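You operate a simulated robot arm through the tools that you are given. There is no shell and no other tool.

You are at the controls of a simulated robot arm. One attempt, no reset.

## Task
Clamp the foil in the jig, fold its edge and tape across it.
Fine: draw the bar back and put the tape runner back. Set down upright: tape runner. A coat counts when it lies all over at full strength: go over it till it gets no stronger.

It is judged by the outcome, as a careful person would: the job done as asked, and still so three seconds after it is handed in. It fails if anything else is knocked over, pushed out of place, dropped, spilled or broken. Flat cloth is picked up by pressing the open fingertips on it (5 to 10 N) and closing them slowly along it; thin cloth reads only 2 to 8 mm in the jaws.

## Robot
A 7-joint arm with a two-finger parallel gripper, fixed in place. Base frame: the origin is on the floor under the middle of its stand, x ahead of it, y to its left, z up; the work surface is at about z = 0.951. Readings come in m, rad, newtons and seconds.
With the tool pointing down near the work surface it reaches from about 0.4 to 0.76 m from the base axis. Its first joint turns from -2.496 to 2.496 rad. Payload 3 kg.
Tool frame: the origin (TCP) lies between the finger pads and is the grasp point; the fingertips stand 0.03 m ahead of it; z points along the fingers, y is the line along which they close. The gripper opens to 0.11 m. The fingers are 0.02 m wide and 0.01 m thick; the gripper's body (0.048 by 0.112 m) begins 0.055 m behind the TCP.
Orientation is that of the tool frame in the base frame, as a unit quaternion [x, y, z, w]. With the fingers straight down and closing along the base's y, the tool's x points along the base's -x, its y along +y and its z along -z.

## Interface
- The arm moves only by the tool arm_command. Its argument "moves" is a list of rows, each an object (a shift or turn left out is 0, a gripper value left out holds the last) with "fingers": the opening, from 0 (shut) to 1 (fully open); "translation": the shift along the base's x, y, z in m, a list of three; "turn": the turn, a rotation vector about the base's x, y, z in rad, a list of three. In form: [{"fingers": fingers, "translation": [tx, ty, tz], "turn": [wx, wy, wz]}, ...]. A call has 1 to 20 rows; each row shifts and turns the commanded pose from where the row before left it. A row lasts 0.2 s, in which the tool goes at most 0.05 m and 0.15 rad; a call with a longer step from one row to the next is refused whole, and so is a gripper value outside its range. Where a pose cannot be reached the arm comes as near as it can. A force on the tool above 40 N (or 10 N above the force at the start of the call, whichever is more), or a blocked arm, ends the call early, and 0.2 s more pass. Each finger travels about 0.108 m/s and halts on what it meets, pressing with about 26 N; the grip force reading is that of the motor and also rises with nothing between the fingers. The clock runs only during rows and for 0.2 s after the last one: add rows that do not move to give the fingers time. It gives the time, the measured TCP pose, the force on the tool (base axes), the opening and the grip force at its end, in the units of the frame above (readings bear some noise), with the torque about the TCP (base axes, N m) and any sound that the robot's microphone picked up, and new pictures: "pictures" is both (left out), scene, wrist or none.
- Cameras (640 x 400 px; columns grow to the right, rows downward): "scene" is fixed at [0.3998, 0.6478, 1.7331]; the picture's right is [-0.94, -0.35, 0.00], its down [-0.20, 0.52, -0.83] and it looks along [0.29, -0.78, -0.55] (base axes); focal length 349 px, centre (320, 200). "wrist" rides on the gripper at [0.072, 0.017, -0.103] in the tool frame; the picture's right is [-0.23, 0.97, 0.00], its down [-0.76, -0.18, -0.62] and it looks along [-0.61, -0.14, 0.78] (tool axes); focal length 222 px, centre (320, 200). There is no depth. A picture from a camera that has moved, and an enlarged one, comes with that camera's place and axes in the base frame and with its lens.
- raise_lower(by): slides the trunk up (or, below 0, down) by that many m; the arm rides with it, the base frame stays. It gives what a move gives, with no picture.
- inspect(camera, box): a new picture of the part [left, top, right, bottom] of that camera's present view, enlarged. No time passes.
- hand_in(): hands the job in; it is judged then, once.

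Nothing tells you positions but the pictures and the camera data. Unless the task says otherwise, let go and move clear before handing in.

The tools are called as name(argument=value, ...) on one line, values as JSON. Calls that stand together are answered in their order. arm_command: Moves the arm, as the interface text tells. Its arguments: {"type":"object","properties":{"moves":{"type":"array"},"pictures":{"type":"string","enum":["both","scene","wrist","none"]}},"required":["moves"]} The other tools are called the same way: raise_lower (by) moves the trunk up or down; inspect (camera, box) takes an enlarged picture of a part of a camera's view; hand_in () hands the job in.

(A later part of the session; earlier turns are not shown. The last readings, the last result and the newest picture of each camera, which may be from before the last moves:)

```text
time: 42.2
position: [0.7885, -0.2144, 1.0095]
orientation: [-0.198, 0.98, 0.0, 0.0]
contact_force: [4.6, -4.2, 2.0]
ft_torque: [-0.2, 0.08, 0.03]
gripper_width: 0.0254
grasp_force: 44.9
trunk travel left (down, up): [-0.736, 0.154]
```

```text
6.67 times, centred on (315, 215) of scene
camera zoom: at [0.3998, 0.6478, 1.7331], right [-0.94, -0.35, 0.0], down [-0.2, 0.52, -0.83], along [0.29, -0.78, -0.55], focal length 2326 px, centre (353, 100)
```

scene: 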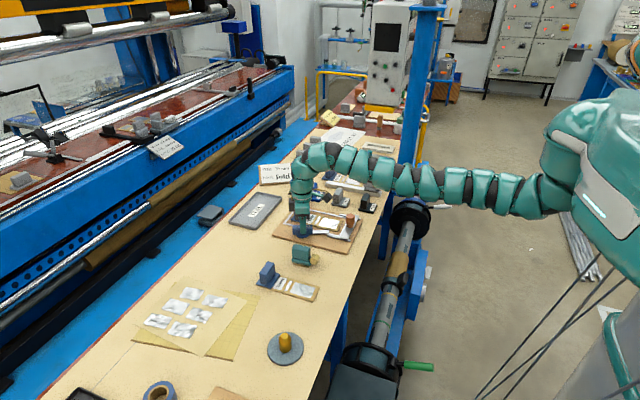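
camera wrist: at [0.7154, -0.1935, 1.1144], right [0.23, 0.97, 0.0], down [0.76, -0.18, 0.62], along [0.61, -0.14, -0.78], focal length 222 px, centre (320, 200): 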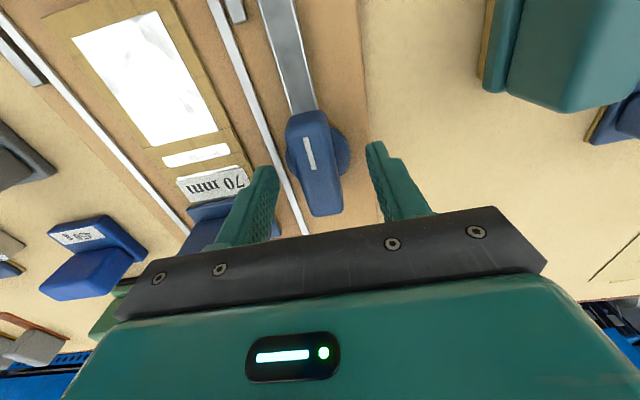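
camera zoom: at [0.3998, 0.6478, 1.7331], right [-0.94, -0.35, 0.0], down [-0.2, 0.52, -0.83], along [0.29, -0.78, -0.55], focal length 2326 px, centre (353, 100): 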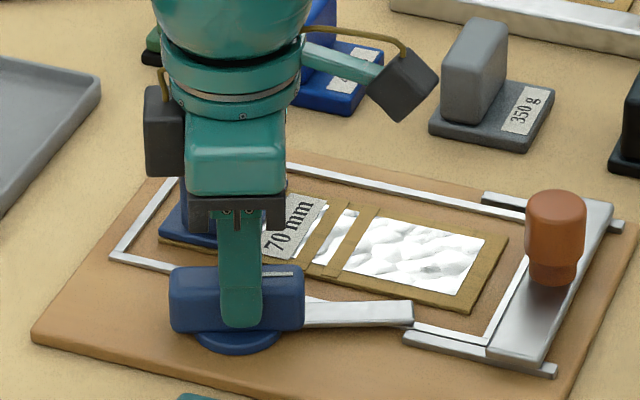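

The lever turns with the gripper and its arm swings toward the foil, so I'll continue the turn.

arm_command(moves=[{"turn": [0, 0, 0.1]}, {"turn": [0, 0, 0.1]}, {"turn": [0, 0, 0.1]}, {"turn": [0, 0, 0.1]}, {"turn": [0, 0, 0.1]}, {"turn": [0, 0, 0.1]}, {}], pictures="scene")

inspect(camera="scene", box=[270, 185, 360, 245])

```text
time: 43.8
position: [0.7886, -0.2154, 1.0095]
orientation: [-0.479, 0.878, 0.0, 0.0]
contact_force: [17.7, -12.6, 9.3]
ft_torque: [-0.18, -0.51, -0.06]
gripper_width: 0.0259
grasp_force: 44.7
trunk travel left (down, up): [-0.736, 0.154]
```

scene: 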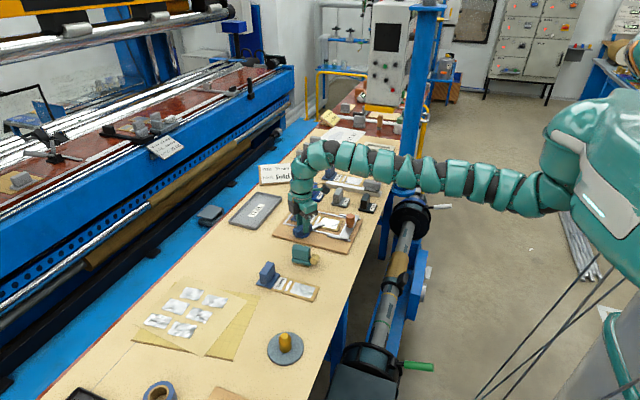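

```text
6.67 times, centred on (315, 215) of scene
camera zoom: at [0.3998, 0.6478, 1.7331], right [-0.94, -0.35, 0.0], down [-0.2, 0.52, -0.83], along [0.29, -0.78, -0.55], focal length 2326 px, centre (353, 100)
```

zoom: 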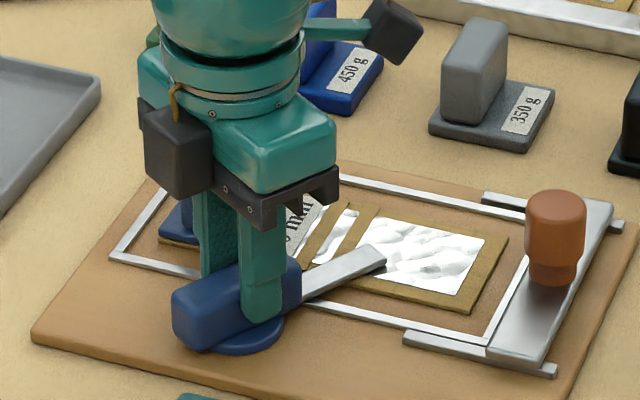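

arm_command(moves=[{"translation": [0.003, -0.002, 0.001]}, {"turn": [0, 0, 0.1]}, {"turn": [0, 0, 0.1]}, {}], pictures="none")

```text
time: 44.8
position: [0.7887, -0.2164, 1.0088]
orientation: [-0.565, 0.825, 0.002, -0.001]
contact_force: [-8.8, -2.0, -9.3]
ft_torque: [-1.2, 0.41, -0.01]
gripper_width: 0.0256
grasp_force: 44.6
trunk travel left (down, up): [-0.736, 0.154]
```

arm_command(moves=[{"translation": [-0.001, 0, -0.001]}, {"turn": [0, 0, 0.1]}, {"turn": [0, 0, 0.1]}, {}], pictures="scene")

inspect(camera="scene", box=[270, 185, 360, 245])

```text
time: 45.8
position: [0.7899, -0.2162, 1.0093]
orientation: [-0.645, 0.765, -0.001, 0.0]
contact_force: [-6.0, -1.4, -7.1]
ft_torque: [-0.41, 0.03, 0.0]
gripper_width: 0.0258
grasp_force: 44.8
trunk travel left (down, up): [-0.736, 0.154]
```

scene: 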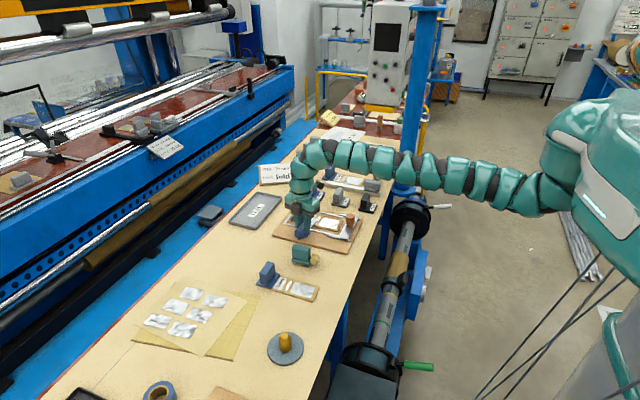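

```text
6.67 times, centred on (315, 215) of scene
camera zoom: at [0.3998, 0.6478, 1.7331], right [-0.94, -0.35, 0.0], down [-0.2, 0.52, -0.83], along [0.29, -0.78, -0.55], focal length 2326 px, centre (353, 100)
```

zoom: 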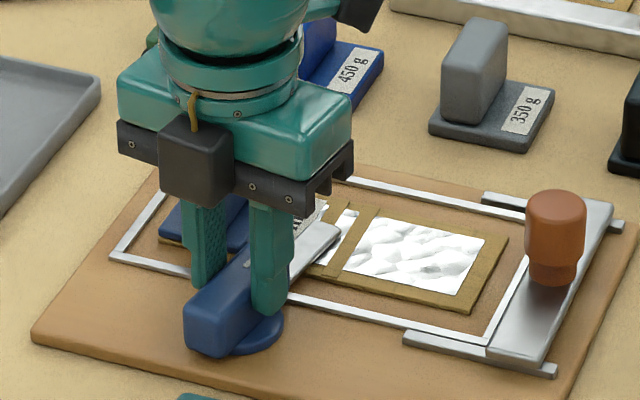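

arm_command(moves=[{"turn": [0, 0, 0.1]}, {"turn": [0, 0, 0.07]}, {}], pictures="none")

arm_command(moves=[{"turn": [0, 0, 0.05]}, {}], pictures="both")

inspect(camera="scene", box=[270, 185, 360, 245])

```text
time: 46.6
position: [0.7898, -0.2158, 1.0092]
orientation: [-0.707, 0.707, 0.0, 0.0]
contact_force: [-0.1, 1.2, -4.8]
ft_torque: [0.58, -0.16, 0.03]
gripper_width: 0.0258
grasp_force: 45.3
trunk travel left (down, up): [-0.736, 0.154]
```

```text
time: 47.2
position: [0.7899, -0.2171, 1.008]
orientation: [0.724, -0.69, 0.0, 0.001]
contact_force: [1.6, 2.2, -2.6]
ft_torque: [0.01, -0.06, -1.37]
gripper_width: 0.0263
grasp_force: 45.2
trunk travel left (down, up): [-0.736, 0.154]
camera wrist: at [0.777, -0.2886, 1.1145], right [-0.98, 0.18, 0.0], down [0.14, 0.77, 0.62], along [0.11, 0.61, -0.78], focal length 222 px, centre (320, 200)
```

scene: 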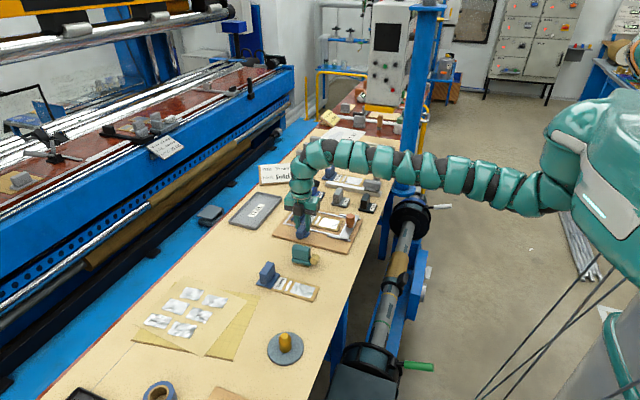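
wrist: 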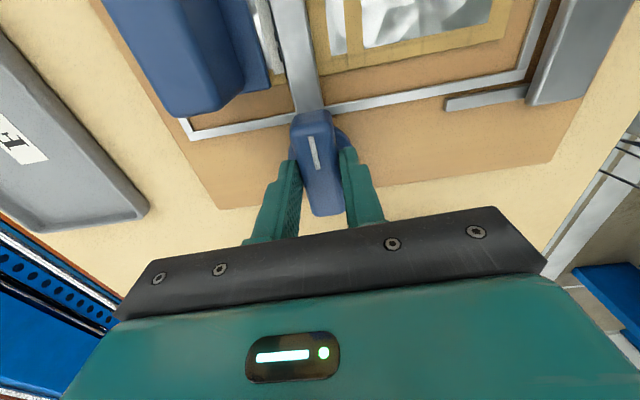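

```text
6.67 times, centred on (315, 215) of scene
camera zoom: at [0.3998, 0.6478, 1.7331], right [-0.94, -0.35, 0.0], down [-0.2, 0.52, -0.83], along [0.29, -0.78, -0.55], focal length 2326 px, centre (353, 100)
```

zoom: 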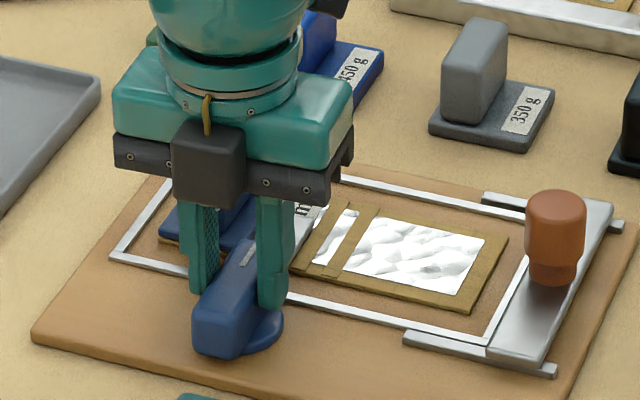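

A firm stop at about 90° shows the clamp is fully over. I'll relieve the torque, let go and lift clear, then check that it stays.

arm_command(moves=[{"turn": [0, 0, -0.04]}, {"fingers": 0.4}, {"fingers": 0.5}, {"fingers": 0.5}, {"translation": [0, 0, 0.03]}, {"translation": [0, 0, 0.03]}, {"translation": [-0.02, 0, 0.03]}, {}], pictures="both")

inspect(camera="scene", box=[270, 185, 360, 245])

```text
time: 49.0
position: [0.7703, -0.2162, 1.0989]
orientation: [0.71, -0.704, -0.001, 0.001]
contact_force: [0.0, -0.9, -1.3]
ft_torque: [0.04, 0.03, 0.0]
gripper_width: 0.055
grasp_force: 0.0
trunk travel left (down, up): [-0.736, 0.154]
camera wrist: at [0.7536, -0.2884, 1.2043], right [-0.98, 0.22, 0.0], down [0.17, 0.76, 0.62], along [0.14, 0.61, -0.78], focal length 222 px, centre (320, 200)
```

scene: 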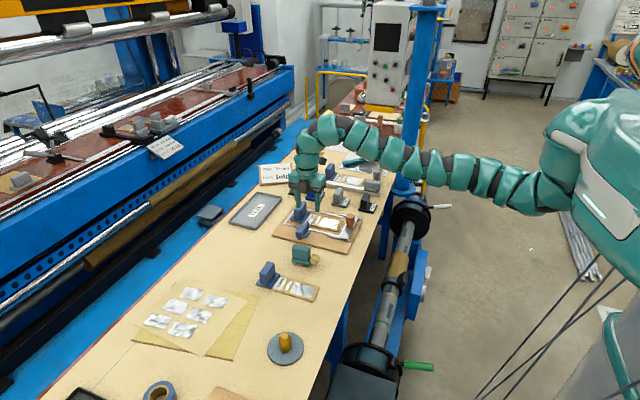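
wrist: 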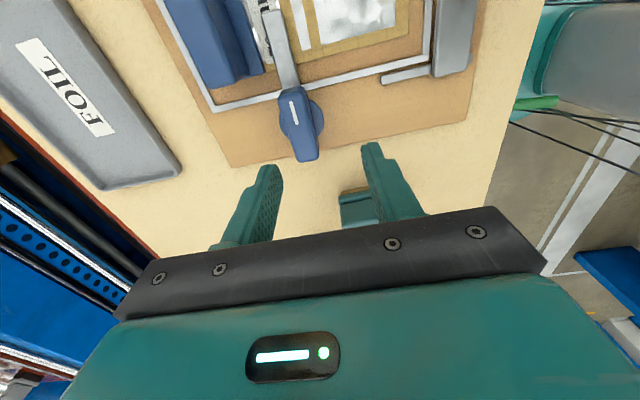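

```text
6.67 times, centred on (315, 215) of scene
camera zoom: at [0.3998, 0.6478, 1.7331], right [-0.94, -0.35, 0.0], down [-0.2, 0.52, -0.83], along [0.29, -0.78, -0.55], focal length 2326 px, centre (353, 100)
```

zoom: 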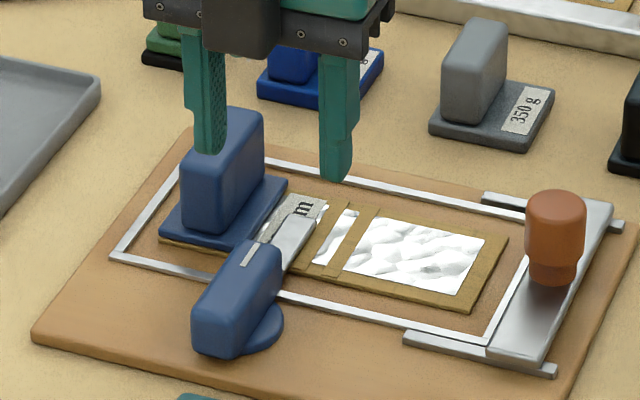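

The clamp arm now lies over the foil carrier's label end and stays there. Next is the bar: I'll raise the trunk for inner reach and come over the orange knob near (0.646, -0.298), with the fingers closing along x.

raise_lower(by=0.154)

arm_command(moves=[{"translation": [-0.01, -0.03, 0]}, {"translation": [-0.01, -0.03, -0.02]}, {"translation": [-0.01, -0.021, -0.03]}, {"translation": [-0.01, 0, -0.03]}, {"translation": [-0.01, 0, -0.03]}, {"translation": [-0.02, 0, -0.03]}, {}], pictures="both")

```text
time: 50.8
position: [0.7696, -0.2168, 1.2532]
orientation: [0.71, -0.704, 0.0, 0.0]
contact_force: [-0.6, -0.3, -0.4]
ft_torque: [0.01, 0.01, 0.0]
gripper_width: 0.055
grasp_force: 0.2
trunk travel left (down, up): [-0.89, 0.0]
```

```text
time: 52.4
position: [0.6997, -0.2986, 1.1112]
orientation: [0.71, -0.704, 0.0, 0.001]
contact_force: [1.0, -0.1, 0.7]
ft_torque: [0.01, 0.02, -0.02]
gripper_width: 0.0551
grasp_force: 0.0
trunk travel left (down, up): [-0.89, 0.0]
camera wrist: at [0.6839, -0.3696, 1.2175], right [-0.98, 0.22, 0.0], down [0.17, 0.76, 0.62], along [0.14, 0.61, -0.78], focal length 222 px, centre (320, 200)
```

scene: 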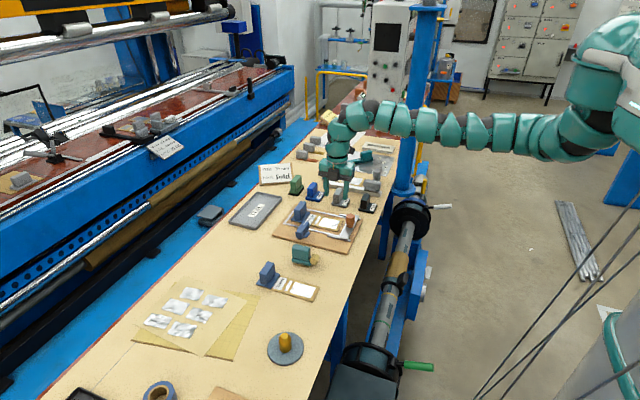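
wrist: 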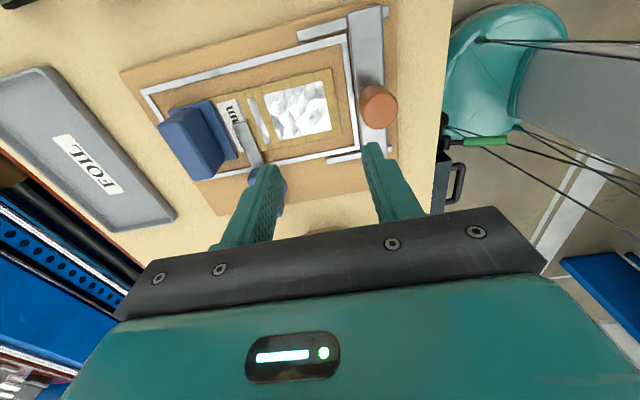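

inspect(camera="wrist", box=[300, 60, 440, 160])

inspect(camera="scene", box=[320, 160, 370, 250])

```text
4.00 times, centred on (370, 110) of wrist
camera zoom: at [0.6839, -0.3696, 1.2175], right [-0.98, 0.22, 0.0], down [0.17, 0.76, 0.62], along [0.14, 0.61, -0.78], focal length 888 px, centre (120, 560)
```

zoom: 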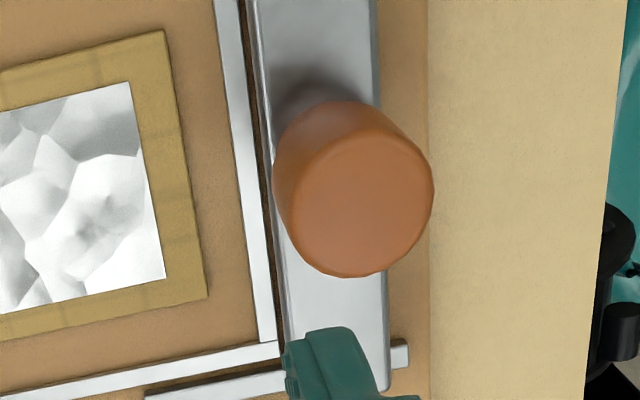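

```text
4.44 times, centred on (345, 205) of scene
camera zoom: at [0.3998, 0.6478, 1.7331], right [-0.94, -0.35, 0.0], down [-0.2, 0.52, -0.83], along [0.29, -0.78, -0.55], focal length 1550 px, centre (209, 178)
```

zoom: 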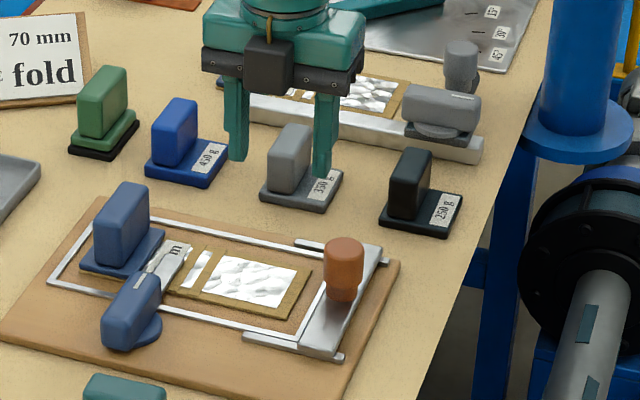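

The knob is confirmed at (0.647, -0.298). I'll move over it and check alignment before descending.

arm_command(moves=[{"fingers": 0.65, "translation": [-0.02, 0, -0.005]}, {"translation": [-0.02, 0, -0.005]}, {"translation": [-0.013, 0.0005, -0.005]}, {}], pictures="both")

inspect(camera="wrist", box=[220, 60, 440, 220])

inspect(camera="scene", box=[310, 160, 380, 250])

```text
time: 53.4
position: [0.6853, -0.2994, 1.1065]
orientation: [0.71, -0.704, -0.001, 0.0]
contact_force: [-0.5, -0.6, 0.1]
ft_torque: [-0.01, 0.01, -0.02]
gripper_width: 0.0714
grasp_force: 0.0
out of reach, approached as far as the arm can: row 1, 2
trunk travel left (down, up): [-0.89, 0.0]
camera wrist: at [0.6704, -0.37, 1.2122], right [-0.98, 0.22, 0.0], down [0.17, 0.76, 0.62], along [0.14, 0.61, -0.78], focal length 222 px, centre (320, 200)
```

scene: 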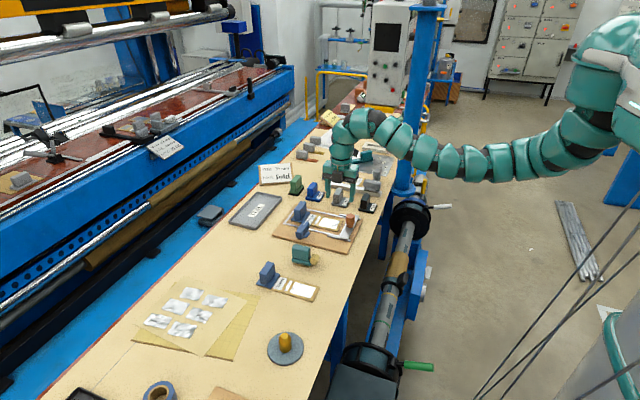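
wrist: 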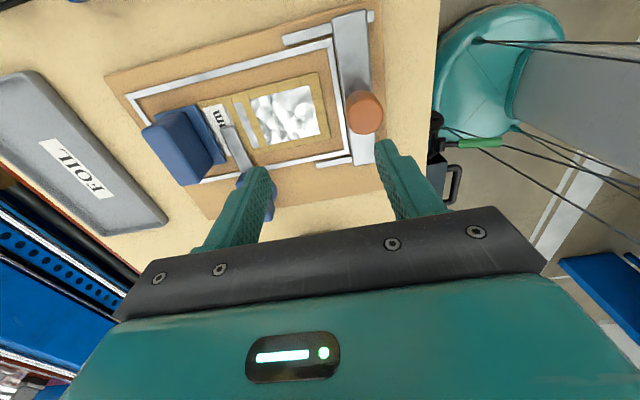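

```text
2.50 times, centred on (330, 140) of wrist
camera zoom: at [0.6704, -0.37, 1.2122], right [-0.98, 0.22, 0.0], down [0.17, 0.76, 0.62], along [0.14, 0.61, -0.78], focal length 555 px, centre (295, 350)
```

zoom: 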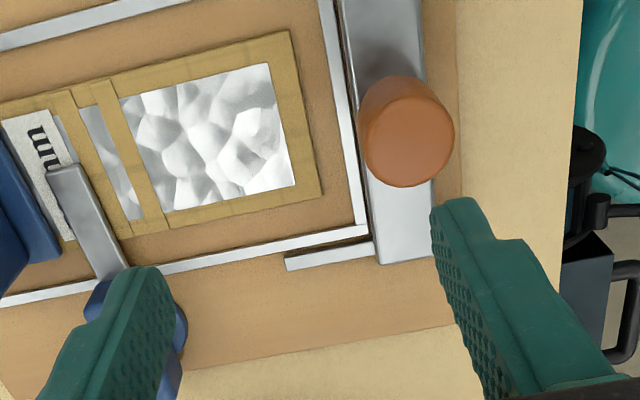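

```text
4.44 times, centred on (345, 205) of scene
camera zoom: at [0.3998, 0.6478, 1.7331], right [-0.94, -0.35, 0.0], down [-0.2, 0.52, -0.83], along [0.29, -0.78, -0.55], focal length 1550 px, centre (209, 178)
```

zoom: 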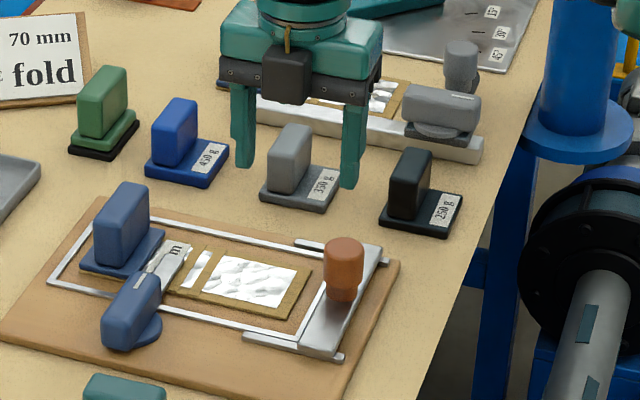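

The arm's posture has changed with the elbow now lower, so inward motion may be free. I'll test it.

arm_command(moves=[{"translation": [-0.015, 0, 0]}, {"translation": [-0.015, 0, 0]}, {"translation": [-0.008, 0.001, 0]}, {}], pictures="both")

```text
time: 54.4
position: [0.6566, -0.2986, 1.0971]
orientation: [0.71, -0.704, 0.001, -0.001]
contact_force: [-0.5, -0.6, 0.5]
ft_torque: [0.03, -0.01, 0.02]
gripper_width: 0.0715
grasp_force: 0.0
out of reach, approached as far as the arm can: row 2, 3
trunk travel left (down, up): [-0.89, 0.0]
camera wrist: at [0.6395, -0.3697, 1.2022], right [-0.98, 0.22, 0.0], down [0.17, 0.76, 0.62], along [0.14, 0.61, -0.78], focal length 222 px, centre (320, 200)
```

scene: 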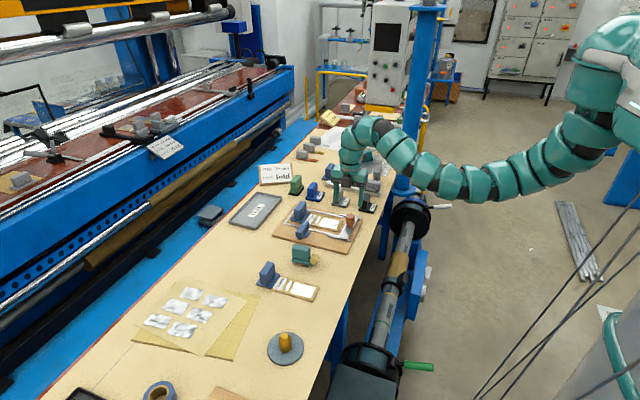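
wrist: 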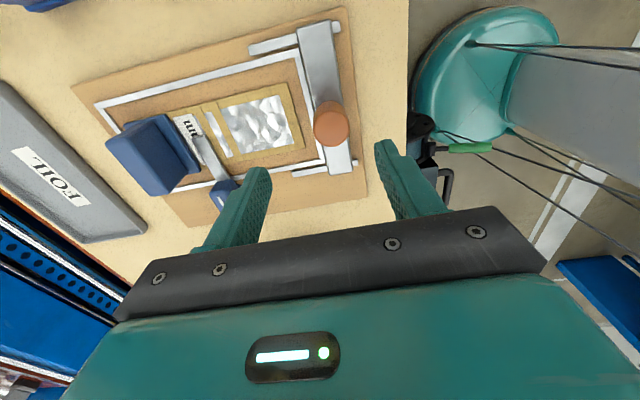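

arm_command(moves=[{"translation": [0, 0, -0.02]}, {"translation": [-0.0096, 0.0005, 0]}, {}], pictures="both")

inspect(camera="wrist", box=[220, 60, 440, 220])

inspect(camera="scene", box=[310, 160, 380, 250])

```text
time: 55.2
position: [0.6473, -0.2982, 1.0769]
orientation: [0.71, -0.705, 0.0, 0.0]
contact_force: [0.7, 0.2, 0.2]
ft_torque: [0.01, 0.03, 0.0]
gripper_width: 0.0717
grasp_force: 0.0
trunk travel left (down, up): [-0.89, 0.0]
camera wrist: at [0.6307, -0.3696, 1.182], right [-0.98, 0.22, 0.0], down [0.17, 0.76, 0.62], along [0.14, 0.61, -0.78], focal length 222 px, centre (320, 200)
```

scene: 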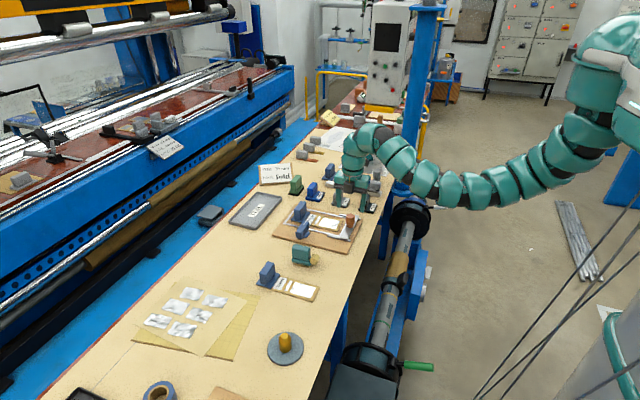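
wrist: 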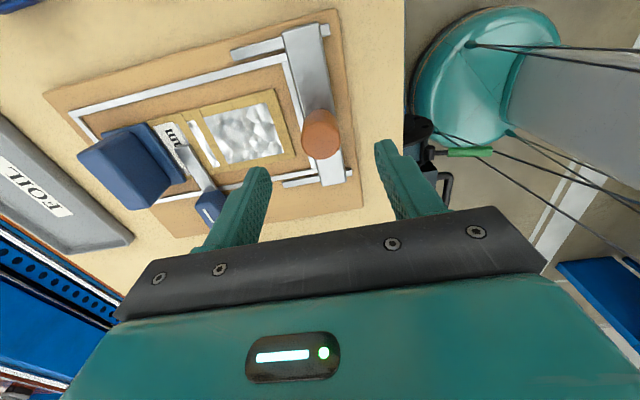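

```text
2.50 times, centred on (330, 140) of wrist
camera zoom: at [0.6307, -0.3696, 1.182], right [-0.98, 0.22, 0.0], down [0.17, 0.76, 0.62], along [0.14, 0.61, -0.78], focal length 555 px, centre (295, 350)
```

zoom: 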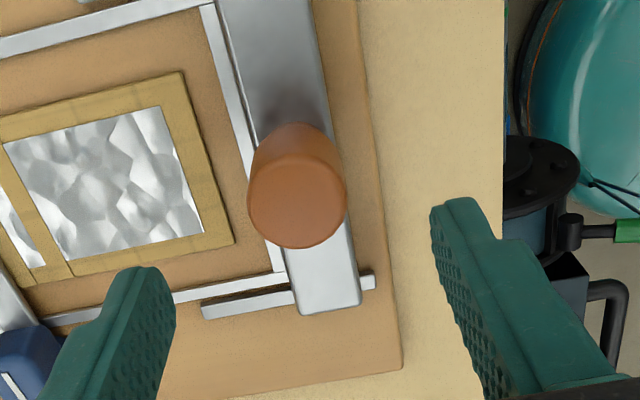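

```text
4.44 times, centred on (345, 205) of scene
camera zoom: at [0.3998, 0.6478, 1.7331], right [-0.94, -0.35, 0.0], down [-0.2, 0.52, -0.83], along [0.29, -0.78, -0.55], focal length 1550 px, centre (209, 178)
```

zoom: 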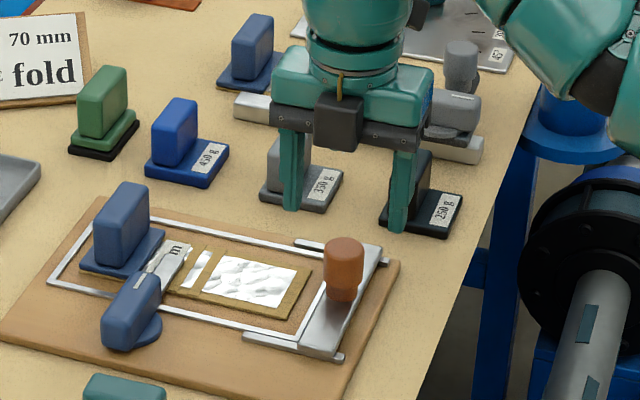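

Aligned, so I'll descend to grip the knob's upper half.

arm_command(moves=[{"translation": [0, 0, -0.02]}, {"translation": [0, 0, -0.02]}, {"translation": [0, 0, -0.013]}, {}], pictures="scene")

inspect(camera="scene", box=[310, 160, 380, 250])

```text
time: 56.2
position: [0.6454, -0.2984, 1.0236]
orientation: [0.71, -0.704, 0.0, 0.0]
contact_force: [0.1, 0.6, -0.4]
ft_torque: [-0.02, 0.02, -0.02]
gripper_width: 0.0714
grasp_force: 0.1
trunk travel left (down, up): [-0.89, 0.0]
```

scene: 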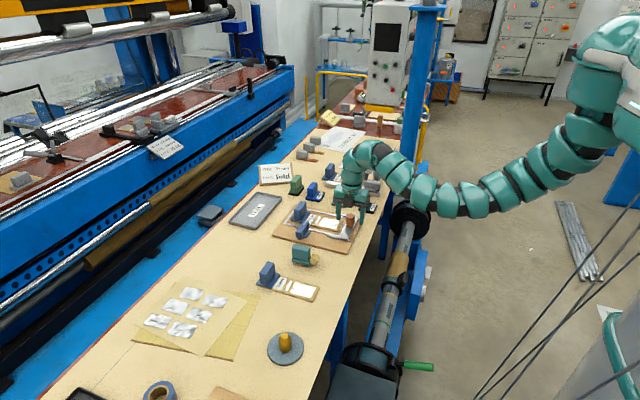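

```text
4.44 times, centred on (345, 205) of scene
camera zoom: at [0.3998, 0.6478, 1.7331], right [-0.94, -0.35, 0.0], down [-0.2, 0.52, -0.83], along [0.29, -0.78, -0.55], focal length 1550 px, centre (209, 178)
```

zoom: 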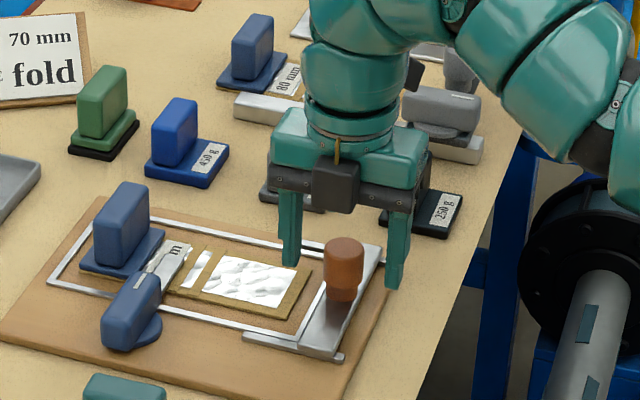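

arm_command(moves=[{"fingers": 0.5}, {"fingers": 0.4}, {"fingers": 0.3}, {"fingers": 0.2}, {"fingers": 0.2}], pictures="none")

```text
time: 57.4
position: [0.6465, -0.2978, 1.023]
orientation: [0.71, -0.705, 0.0, 0.001]
contact_force: [0.3, 0.1, -1.3]
ft_torque: [-0.02, -0.64, 0.01]
gripper_width: 0.0312
grasp_force: 44.7
trunk travel left (down, up): [-0.89, 0.0]
```

The knob is gripped at 31 mm. Now I'll push the bar gently toward the foil.

arm_command(moves=[{"translation": [0.005, 0, 0]}, {"translation": [0.005, 0, 0]}, {"translation": [0.005, 0, 0]}, {}], pictures="scene")

inspect(camera="scene", box=[300, 195, 370, 245])

```text
time: 58.4
position: [0.6611, -0.2978, 1.023]
orientation: [0.71, -0.704, 0.0, 0.0]
contact_force: [1.3, 0.2, -4.4]
ft_torque: [-0.18, 0.4, 0.04]
gripper_width: 0.0311
grasp_force: 45.3
trunk travel left (down, up): [-0.89, 0.0]
```

scene: 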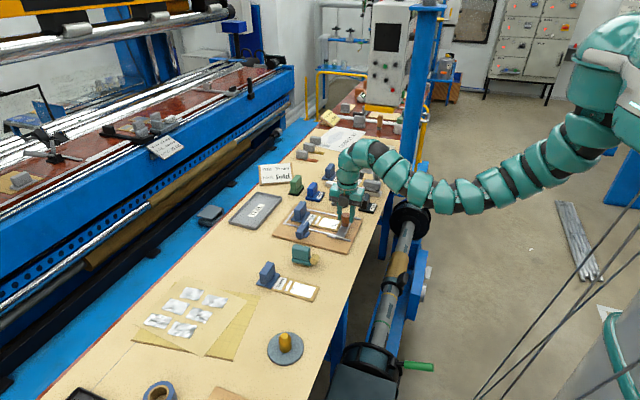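

```text
8.00 times, centred on (335, 220) of scene
camera zoom: at [0.3998, 0.6478, 1.7331], right [-0.94, -0.35, 0.0], down [-0.2, 0.52, -0.83], along [0.29, -0.78, -0.55], focal length 2791 px, centre (200, 40)
```

zoom: 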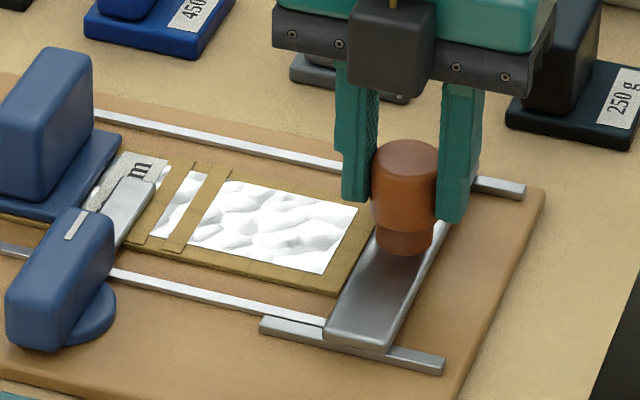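

The bar slides freely on its rails with little force. I'll continue toward the stop in small steps.

arm_command(moves=[{"translation": [0.005, 0, 0]}, {"translation": [0.005, 0, 0]}, {"translation": [0.005, 0, 0]}, {}], pictures="scene")

inspect(camera="scene", box=[300, 195, 370, 245])

```text
time: 59.4
position: [0.6763, -0.2981, 1.0241]
orientation: [0.71, -0.704, 0.0, 0.0]
contact_force: [-0.6, 2.4, -4.9]
ft_torque: [0.09, -0.51, 0.18]
gripper_width: 0.0313
grasp_force: 44.8
trunk travel left (down, up): [-0.89, 0.0]
```

scene: 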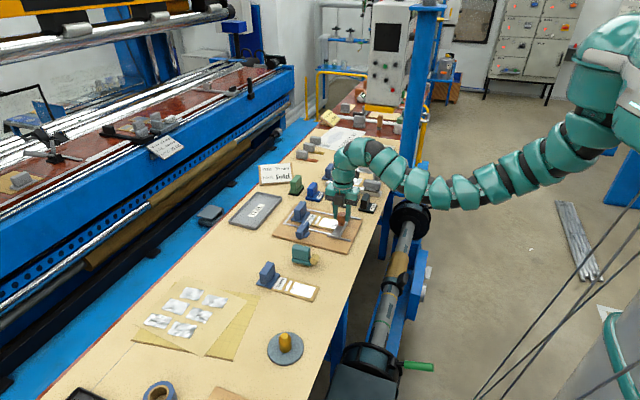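

```text
8.00 times, centred on (335, 220) of scene
camera zoom: at [0.3998, 0.6478, 1.7331], right [-0.94, -0.35, 0.0], down [-0.2, 0.52, -0.83], along [0.29, -0.78, -0.55], focal length 2791 px, centre (200, 40)
```

zoom: 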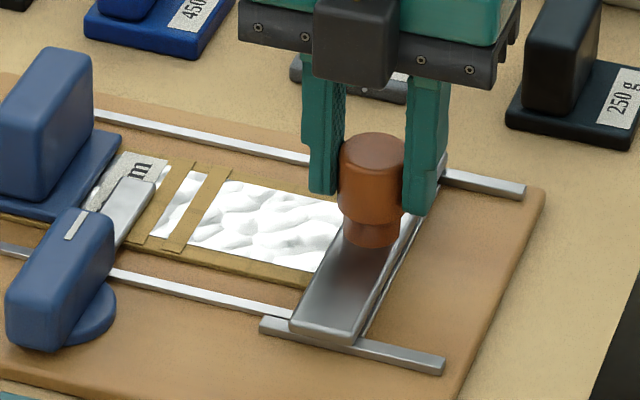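

arm_command(moves=[{"translation": [0.005, 0, 0]}, {"translation": [0.005, 0, 0]}, {"translation": [0.004, 0, 0]}, {}], pictures="scene")

inspect(camera="scene", box=[300, 195, 370, 245])

```text
time: 60.4
position: [0.6862, -0.2968, 1.0239]
orientation: [0.71, -0.704, -0.002, 0.002]
contact_force: [-32.7, 2.6, -12.8]
ft_torque: [-0.75, 0.08, -0.31]
gripper_width: 0.0315
grasp_force: 45.2
trunk travel left (down, up): [-0.89, 0.0]
```

scene: 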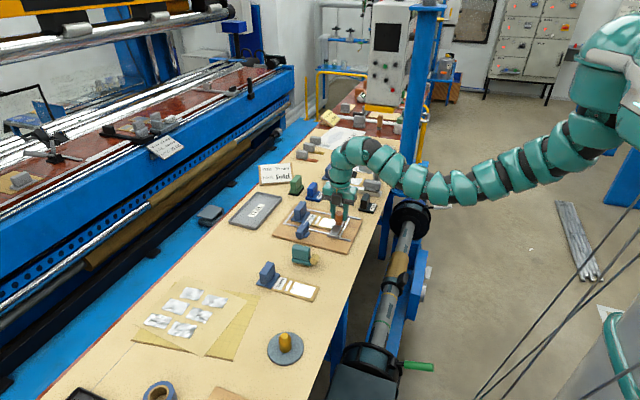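

```text
8.00 times, centred on (335, 220) of scene
camera zoom: at [0.3998, 0.6478, 1.7331], right [-0.94, -0.35, 0.0], down [-0.2, 0.52, -0.83], along [0.29, -0.78, -0.55], focal length 2791 px, centre (200, 40)
```

zoom: 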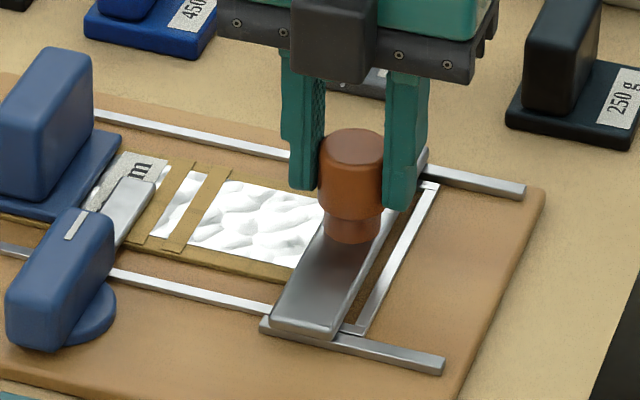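

The bar has hit its end stop after about 40 mm of travel. I'll draw it back to where it began and look at the foil.

arm_command(moves=[{"translation": [-0.004, 0, 0]}, {}, {"translation": [-0.008, 0, 0]}, {"translation": [-0.008, 0, 0]}, {"translation": [-0.008, 0, 0]}, {"translation": [-0.008, 0, 0]}, {"translation": [-0.005, 0, 0]}, {}], pictures="scene")

inspect(camera="scene", box=[300, 195, 370, 245])

```text
time: 62.2
position: [0.65, -0.2987, 1.0237]
orientation: [0.711, -0.704, 0.0, -0.001]
contact_force: [2.1, 0.4, 0.9]
ft_torque: [0.07, 0.58, 0.02]
gripper_width: 0.0314
grasp_force: 44.9
trunk travel left (down, up): [-0.89, 0.0]
```

scene: 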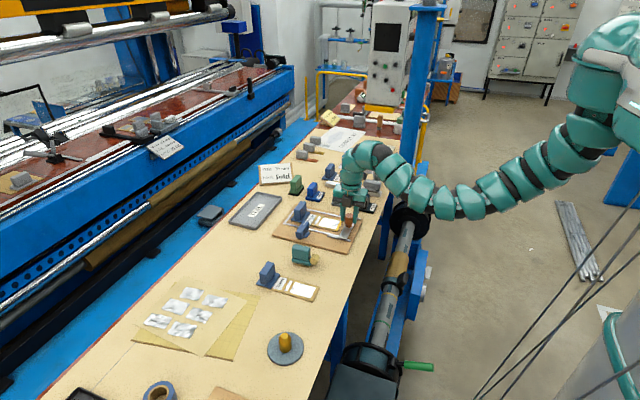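

```text
8.00 times, centred on (335, 220) of scene
camera zoom: at [0.3998, 0.6478, 1.7331], right [-0.94, -0.35, 0.0], down [-0.2, 0.52, -0.83], along [0.29, -0.78, -0.55], focal length 2791 px, centre (200, 40)
```

zoom: 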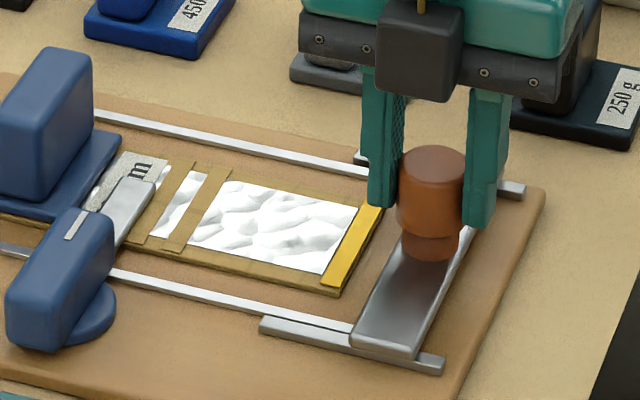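

The foil's edge now shows a bright yellow folded strip at its near end. I'll draw the bar back the last few millimetres and let go.

arm_command(moves=[{"translation": [-0.0035, 0, 0]}, {}, {"fingers": 0.4}, {"fingers": 0.65}, {"fingers": 0.65}], pictures="none")

arm_command(moves=[{"translation": [0, 0, 0.02]}, {"translation": [0, 0, 0.02]}, {"translation": [0, 0, 0.015]}, {}], pictures="both")

inspect(camera="wrist", box=[120, 40, 400, 220])

inspect(camera="scene", box=[300, 195, 370, 245])

```text
time: 63.4
position: [0.6466, -0.2976, 1.0237]
orientation: [0.71, -0.704, 0.0, 0.001]
contact_force: [0.2, -0.5, 0.1]
ft_torque: [0.0, -0.01, 0.02]
gripper_width: 0.0715
grasp_force: 0.1
trunk travel left (down, up): [-0.89, 0.0]
```

```text
time: 64.4
position: [0.6464, -0.2978, 1.0791]
orientation: [0.71, -0.704, 0.0, 0.0]
contact_force: [-0.4, -0.3, -0.2]
ft_torque: [-0.04, -0.03, 0.0]
gripper_width: 0.0715
grasp_force: 0.1
trunk travel left (down, up): [-0.89, 0.0]
camera wrist: at [0.6295, -0.3689, 1.184], right [-0.98, 0.22, 0.0], down [0.17, 0.76, 0.62], along [0.14, 0.61, -0.78], focal length 222 px, centre (320, 200)
```

scene: 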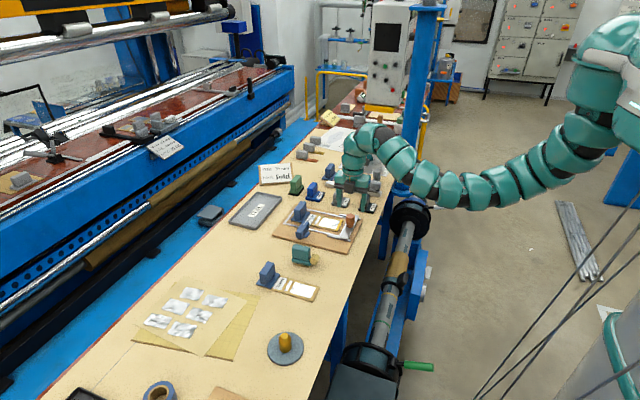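
wrist: 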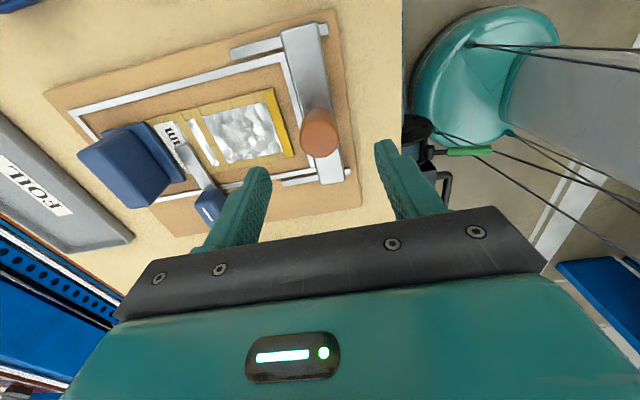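

```text
2.22 times, centred on (260, 130) of wrist
camera zoom: at [0.6295, -0.3689, 1.184], right [-0.98, 0.22, 0.0], down [0.17, 0.76, 0.62], along [0.14, 0.61, -0.78], focal length 494 px, centre (453, 356)
```

zoom: 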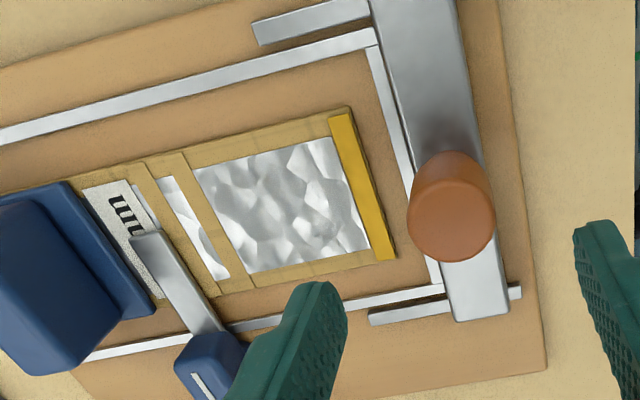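

```text
8.00 times, centred on (335, 220) of scene
camera zoom: at [0.3998, 0.6478, 1.7331], right [-0.94, -0.35, 0.0], down [-0.2, 0.52, -0.83], along [0.29, -0.78, -0.55], focal length 2791 px, centre (200, 40)
```

zoom: 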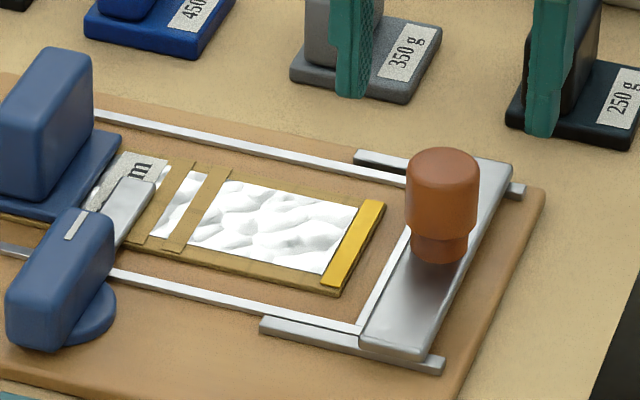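

The fold is done and the bar is back at its start position. The yellow folded strip lies at x ≈ 0.681–0.693, y ≈ -0.330 to -0.266. Now I'll go to the tape runner near (0.735, -0.087), turning the gripper back on the way.

arm_command(moves=[{"translation": [0.015, 0, 0.02]}, {"translation": [0.015, 0.01, 0.02], "turn": [0, 0, -0.15]}, {"translation": [0.015, 0.02, 0.01], "turn": [0, 0, -0.15]}, {"translation": [0.01, 0.02, 0], "turn": [0, 0, -0.15]}, {"translation": [0.01, 0.02, 0], "turn": [0, 0, -0.15]}, {"translation": [0.01, 0.03, 0], "turn": [0, 0, -0.15]}, {"translation": [0.01, 0.03, 0], "turn": [0, 0, -0.15]}, {"translation": [0, 0.03, 0], "turn": [0, 0, -0.15]}, {"translation": [0, 0.02, 0], "turn": [0, 0, -0.15]}, {"translation": [0, 0.02, 0], "turn": [0, 0, -0.15]}, {"translation": [0, 0.01, 0], "turn": [0, 0, -0.15]}, {"turn": [0, 0, -0.079]}, {}], pictures="both")

```text
time: 67.2
position: [0.7333, -0.0877, 1.1265]
orientation: [0.0, 1.0, 0.0, 0.0]
contact_force: [-0.3, -0.6, -0.4]
ft_torque: [-0.02, 0.02, -0.02]
gripper_width: 0.0713
grasp_force: 0.1
out of reach, approached as far as the arm can: row 2
trunk travel left (down, up): [-0.89, 0.0]
camera wrist: at [0.6617, -0.0699, 1.2324], right [0.23, 0.97, 0.0], down [0.76, -0.18, 0.62], along [0.61, -0.14, -0.78], focal length 222 px, centre (320, 200)
```

scene: 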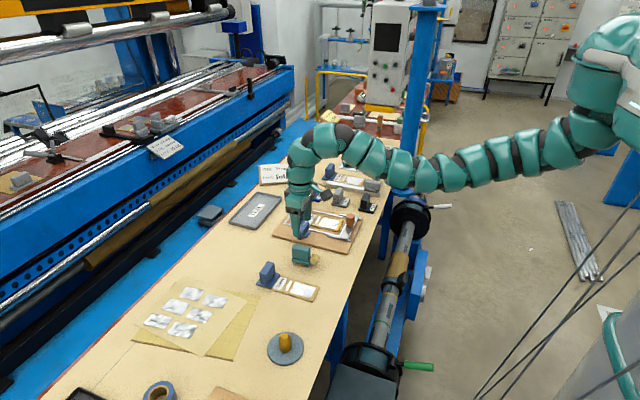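
wrist: 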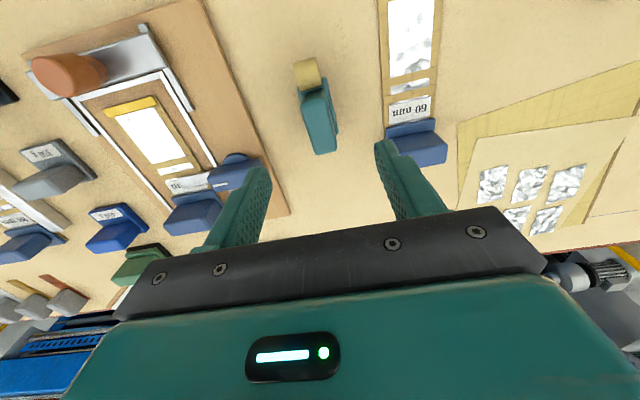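

inspect(camera="wrist", box=[250, 40, 390, 170])

inspect(camera="scene", box=[270, 170, 330, 280])

inspect(camera="wrist", box=[60, 60, 260, 220])

```text
3.08 times, centred on (320, 105) of wrist
camera zoom: at [0.6617, -0.0699, 1.2324], right [0.23, 0.97, 0.0], down [0.76, -0.18, 0.62], along [0.61, -0.14, -0.78], focal length 684 px, centre (320, 492)
```

zoom: 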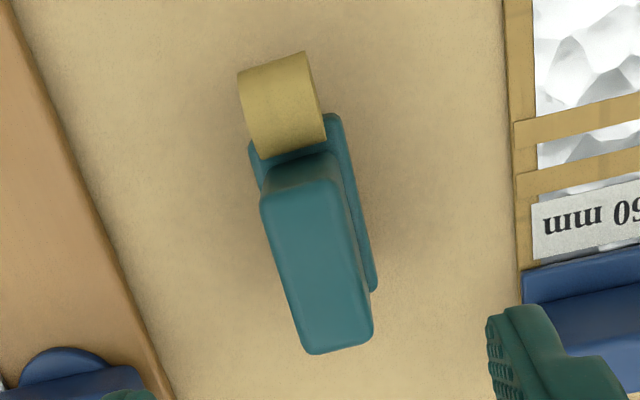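

```text
3.64 times, centred on (300, 225) of scene
camera zoom: at [0.3998, 0.6478, 1.7331], right [-0.94, -0.35, 0.0], down [-0.2, 0.52, -0.83], along [0.29, -0.78, -0.55], focal length 1269 px, centre (393, 109)
```

zoom: 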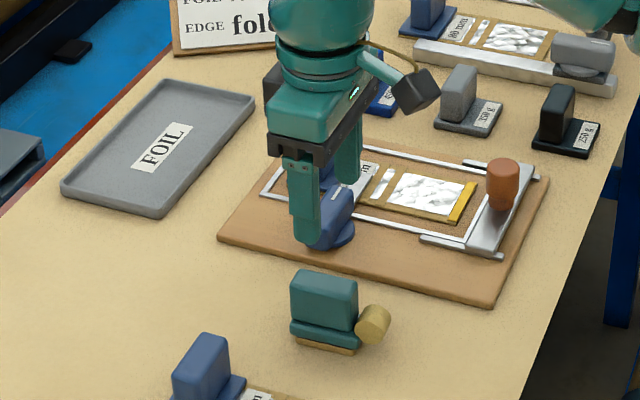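

```text
2.50 times, centred on (160, 140) of wrist
camera zoom: at [0.6617, -0.0699, 1.2324], right [0.23, 0.97, 0.0], down [0.76, -0.18, 0.62], along [0.61, -0.14, -0.78], focal length 555 px, centre (720, 350)
```

zoom: 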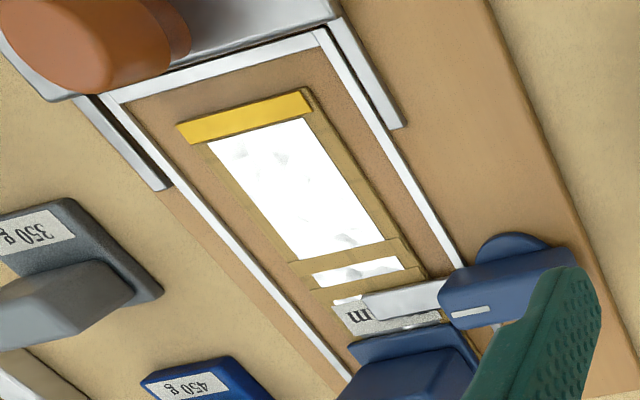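

The runner's handle centres at about (0.740, -0.088), is 26 mm wide along y, and has its top near z 1.02. Its roll is on the -x side. I'll descend and grip it.

arm_command(moves=[{"fingers": 0.55, "translation": [0.0065, -0.0008, -0.03]}, {"translation": [0, 0, -0.03]}, {"translation": [0, 0, -0.02]}, {"translation": [0, 0, -0.019]}, {}], pictures="both")

inspect(camera="scene", box=[270, 210, 340, 280])

inspect(camera="wrist", box=[200, 60, 440, 240])

```text
time: 68.4
position: [0.7406, -0.09, 1.0278]
orientation: [0.0, 1.0, 0.0, 0.0]
contact_force: [-0.2, -0.7, -0.5]
ft_torque: [0.01, 0.01, 0.02]
gripper_width: 0.0605
grasp_force: 0.1
trunk travel left (down, up): [-0.89, 0.0]
camera wrist: at [0.6677, -0.0717, 1.1337], right [0.23, 0.97, 0.0], down [0.76, -0.18, 0.62], along [0.61, -0.14, -0.78], focal length 222 px, centre (320, 200)
```

scene: 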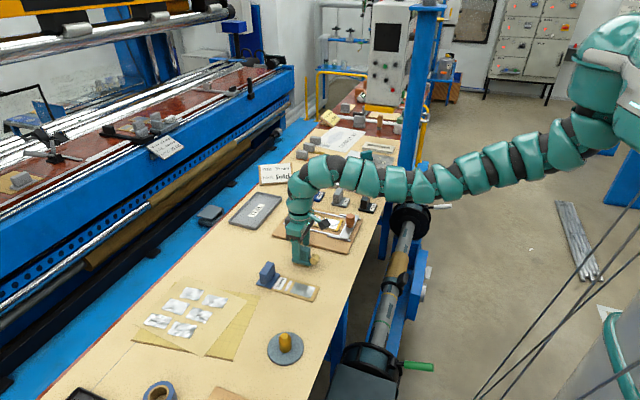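
wrist: 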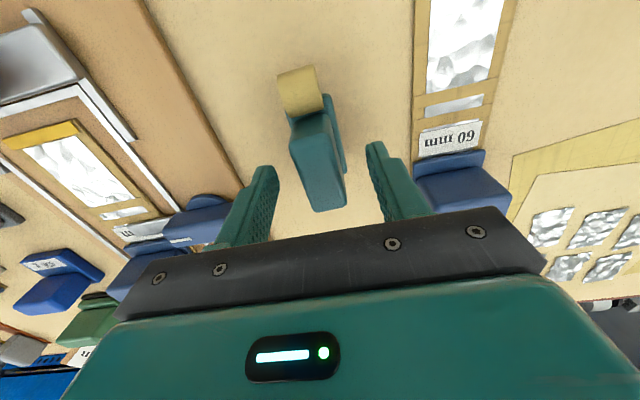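

```text
5.71 times, centred on (305, 245) of scene
camera zoom: at [0.3998, 0.6478, 1.7331], right [-0.94, -0.35, 0.0], down [-0.2, 0.52, -0.83], along [0.29, -0.78, -0.55], focal length 1994 px, centre (406, -57)
```

zoom: 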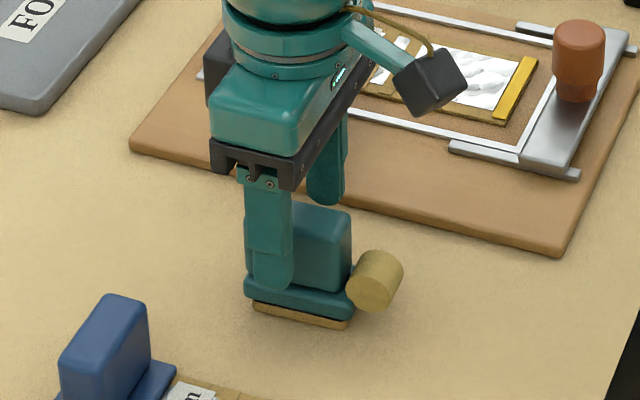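

```text
2.22 times, centred on (320, 150) of wrist
camera zoom: at [0.6677, -0.0717, 1.1337], right [0.23, 0.97, 0.0], down [0.76, -0.18, 0.62], along [0.61, -0.14, -0.78], focal length 494 px, centre (320, 311)
```

zoom: 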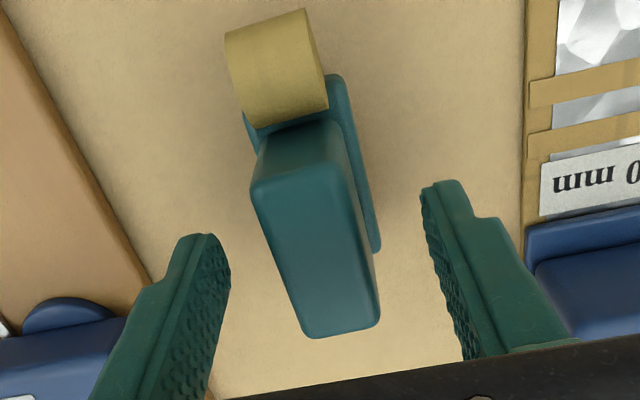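

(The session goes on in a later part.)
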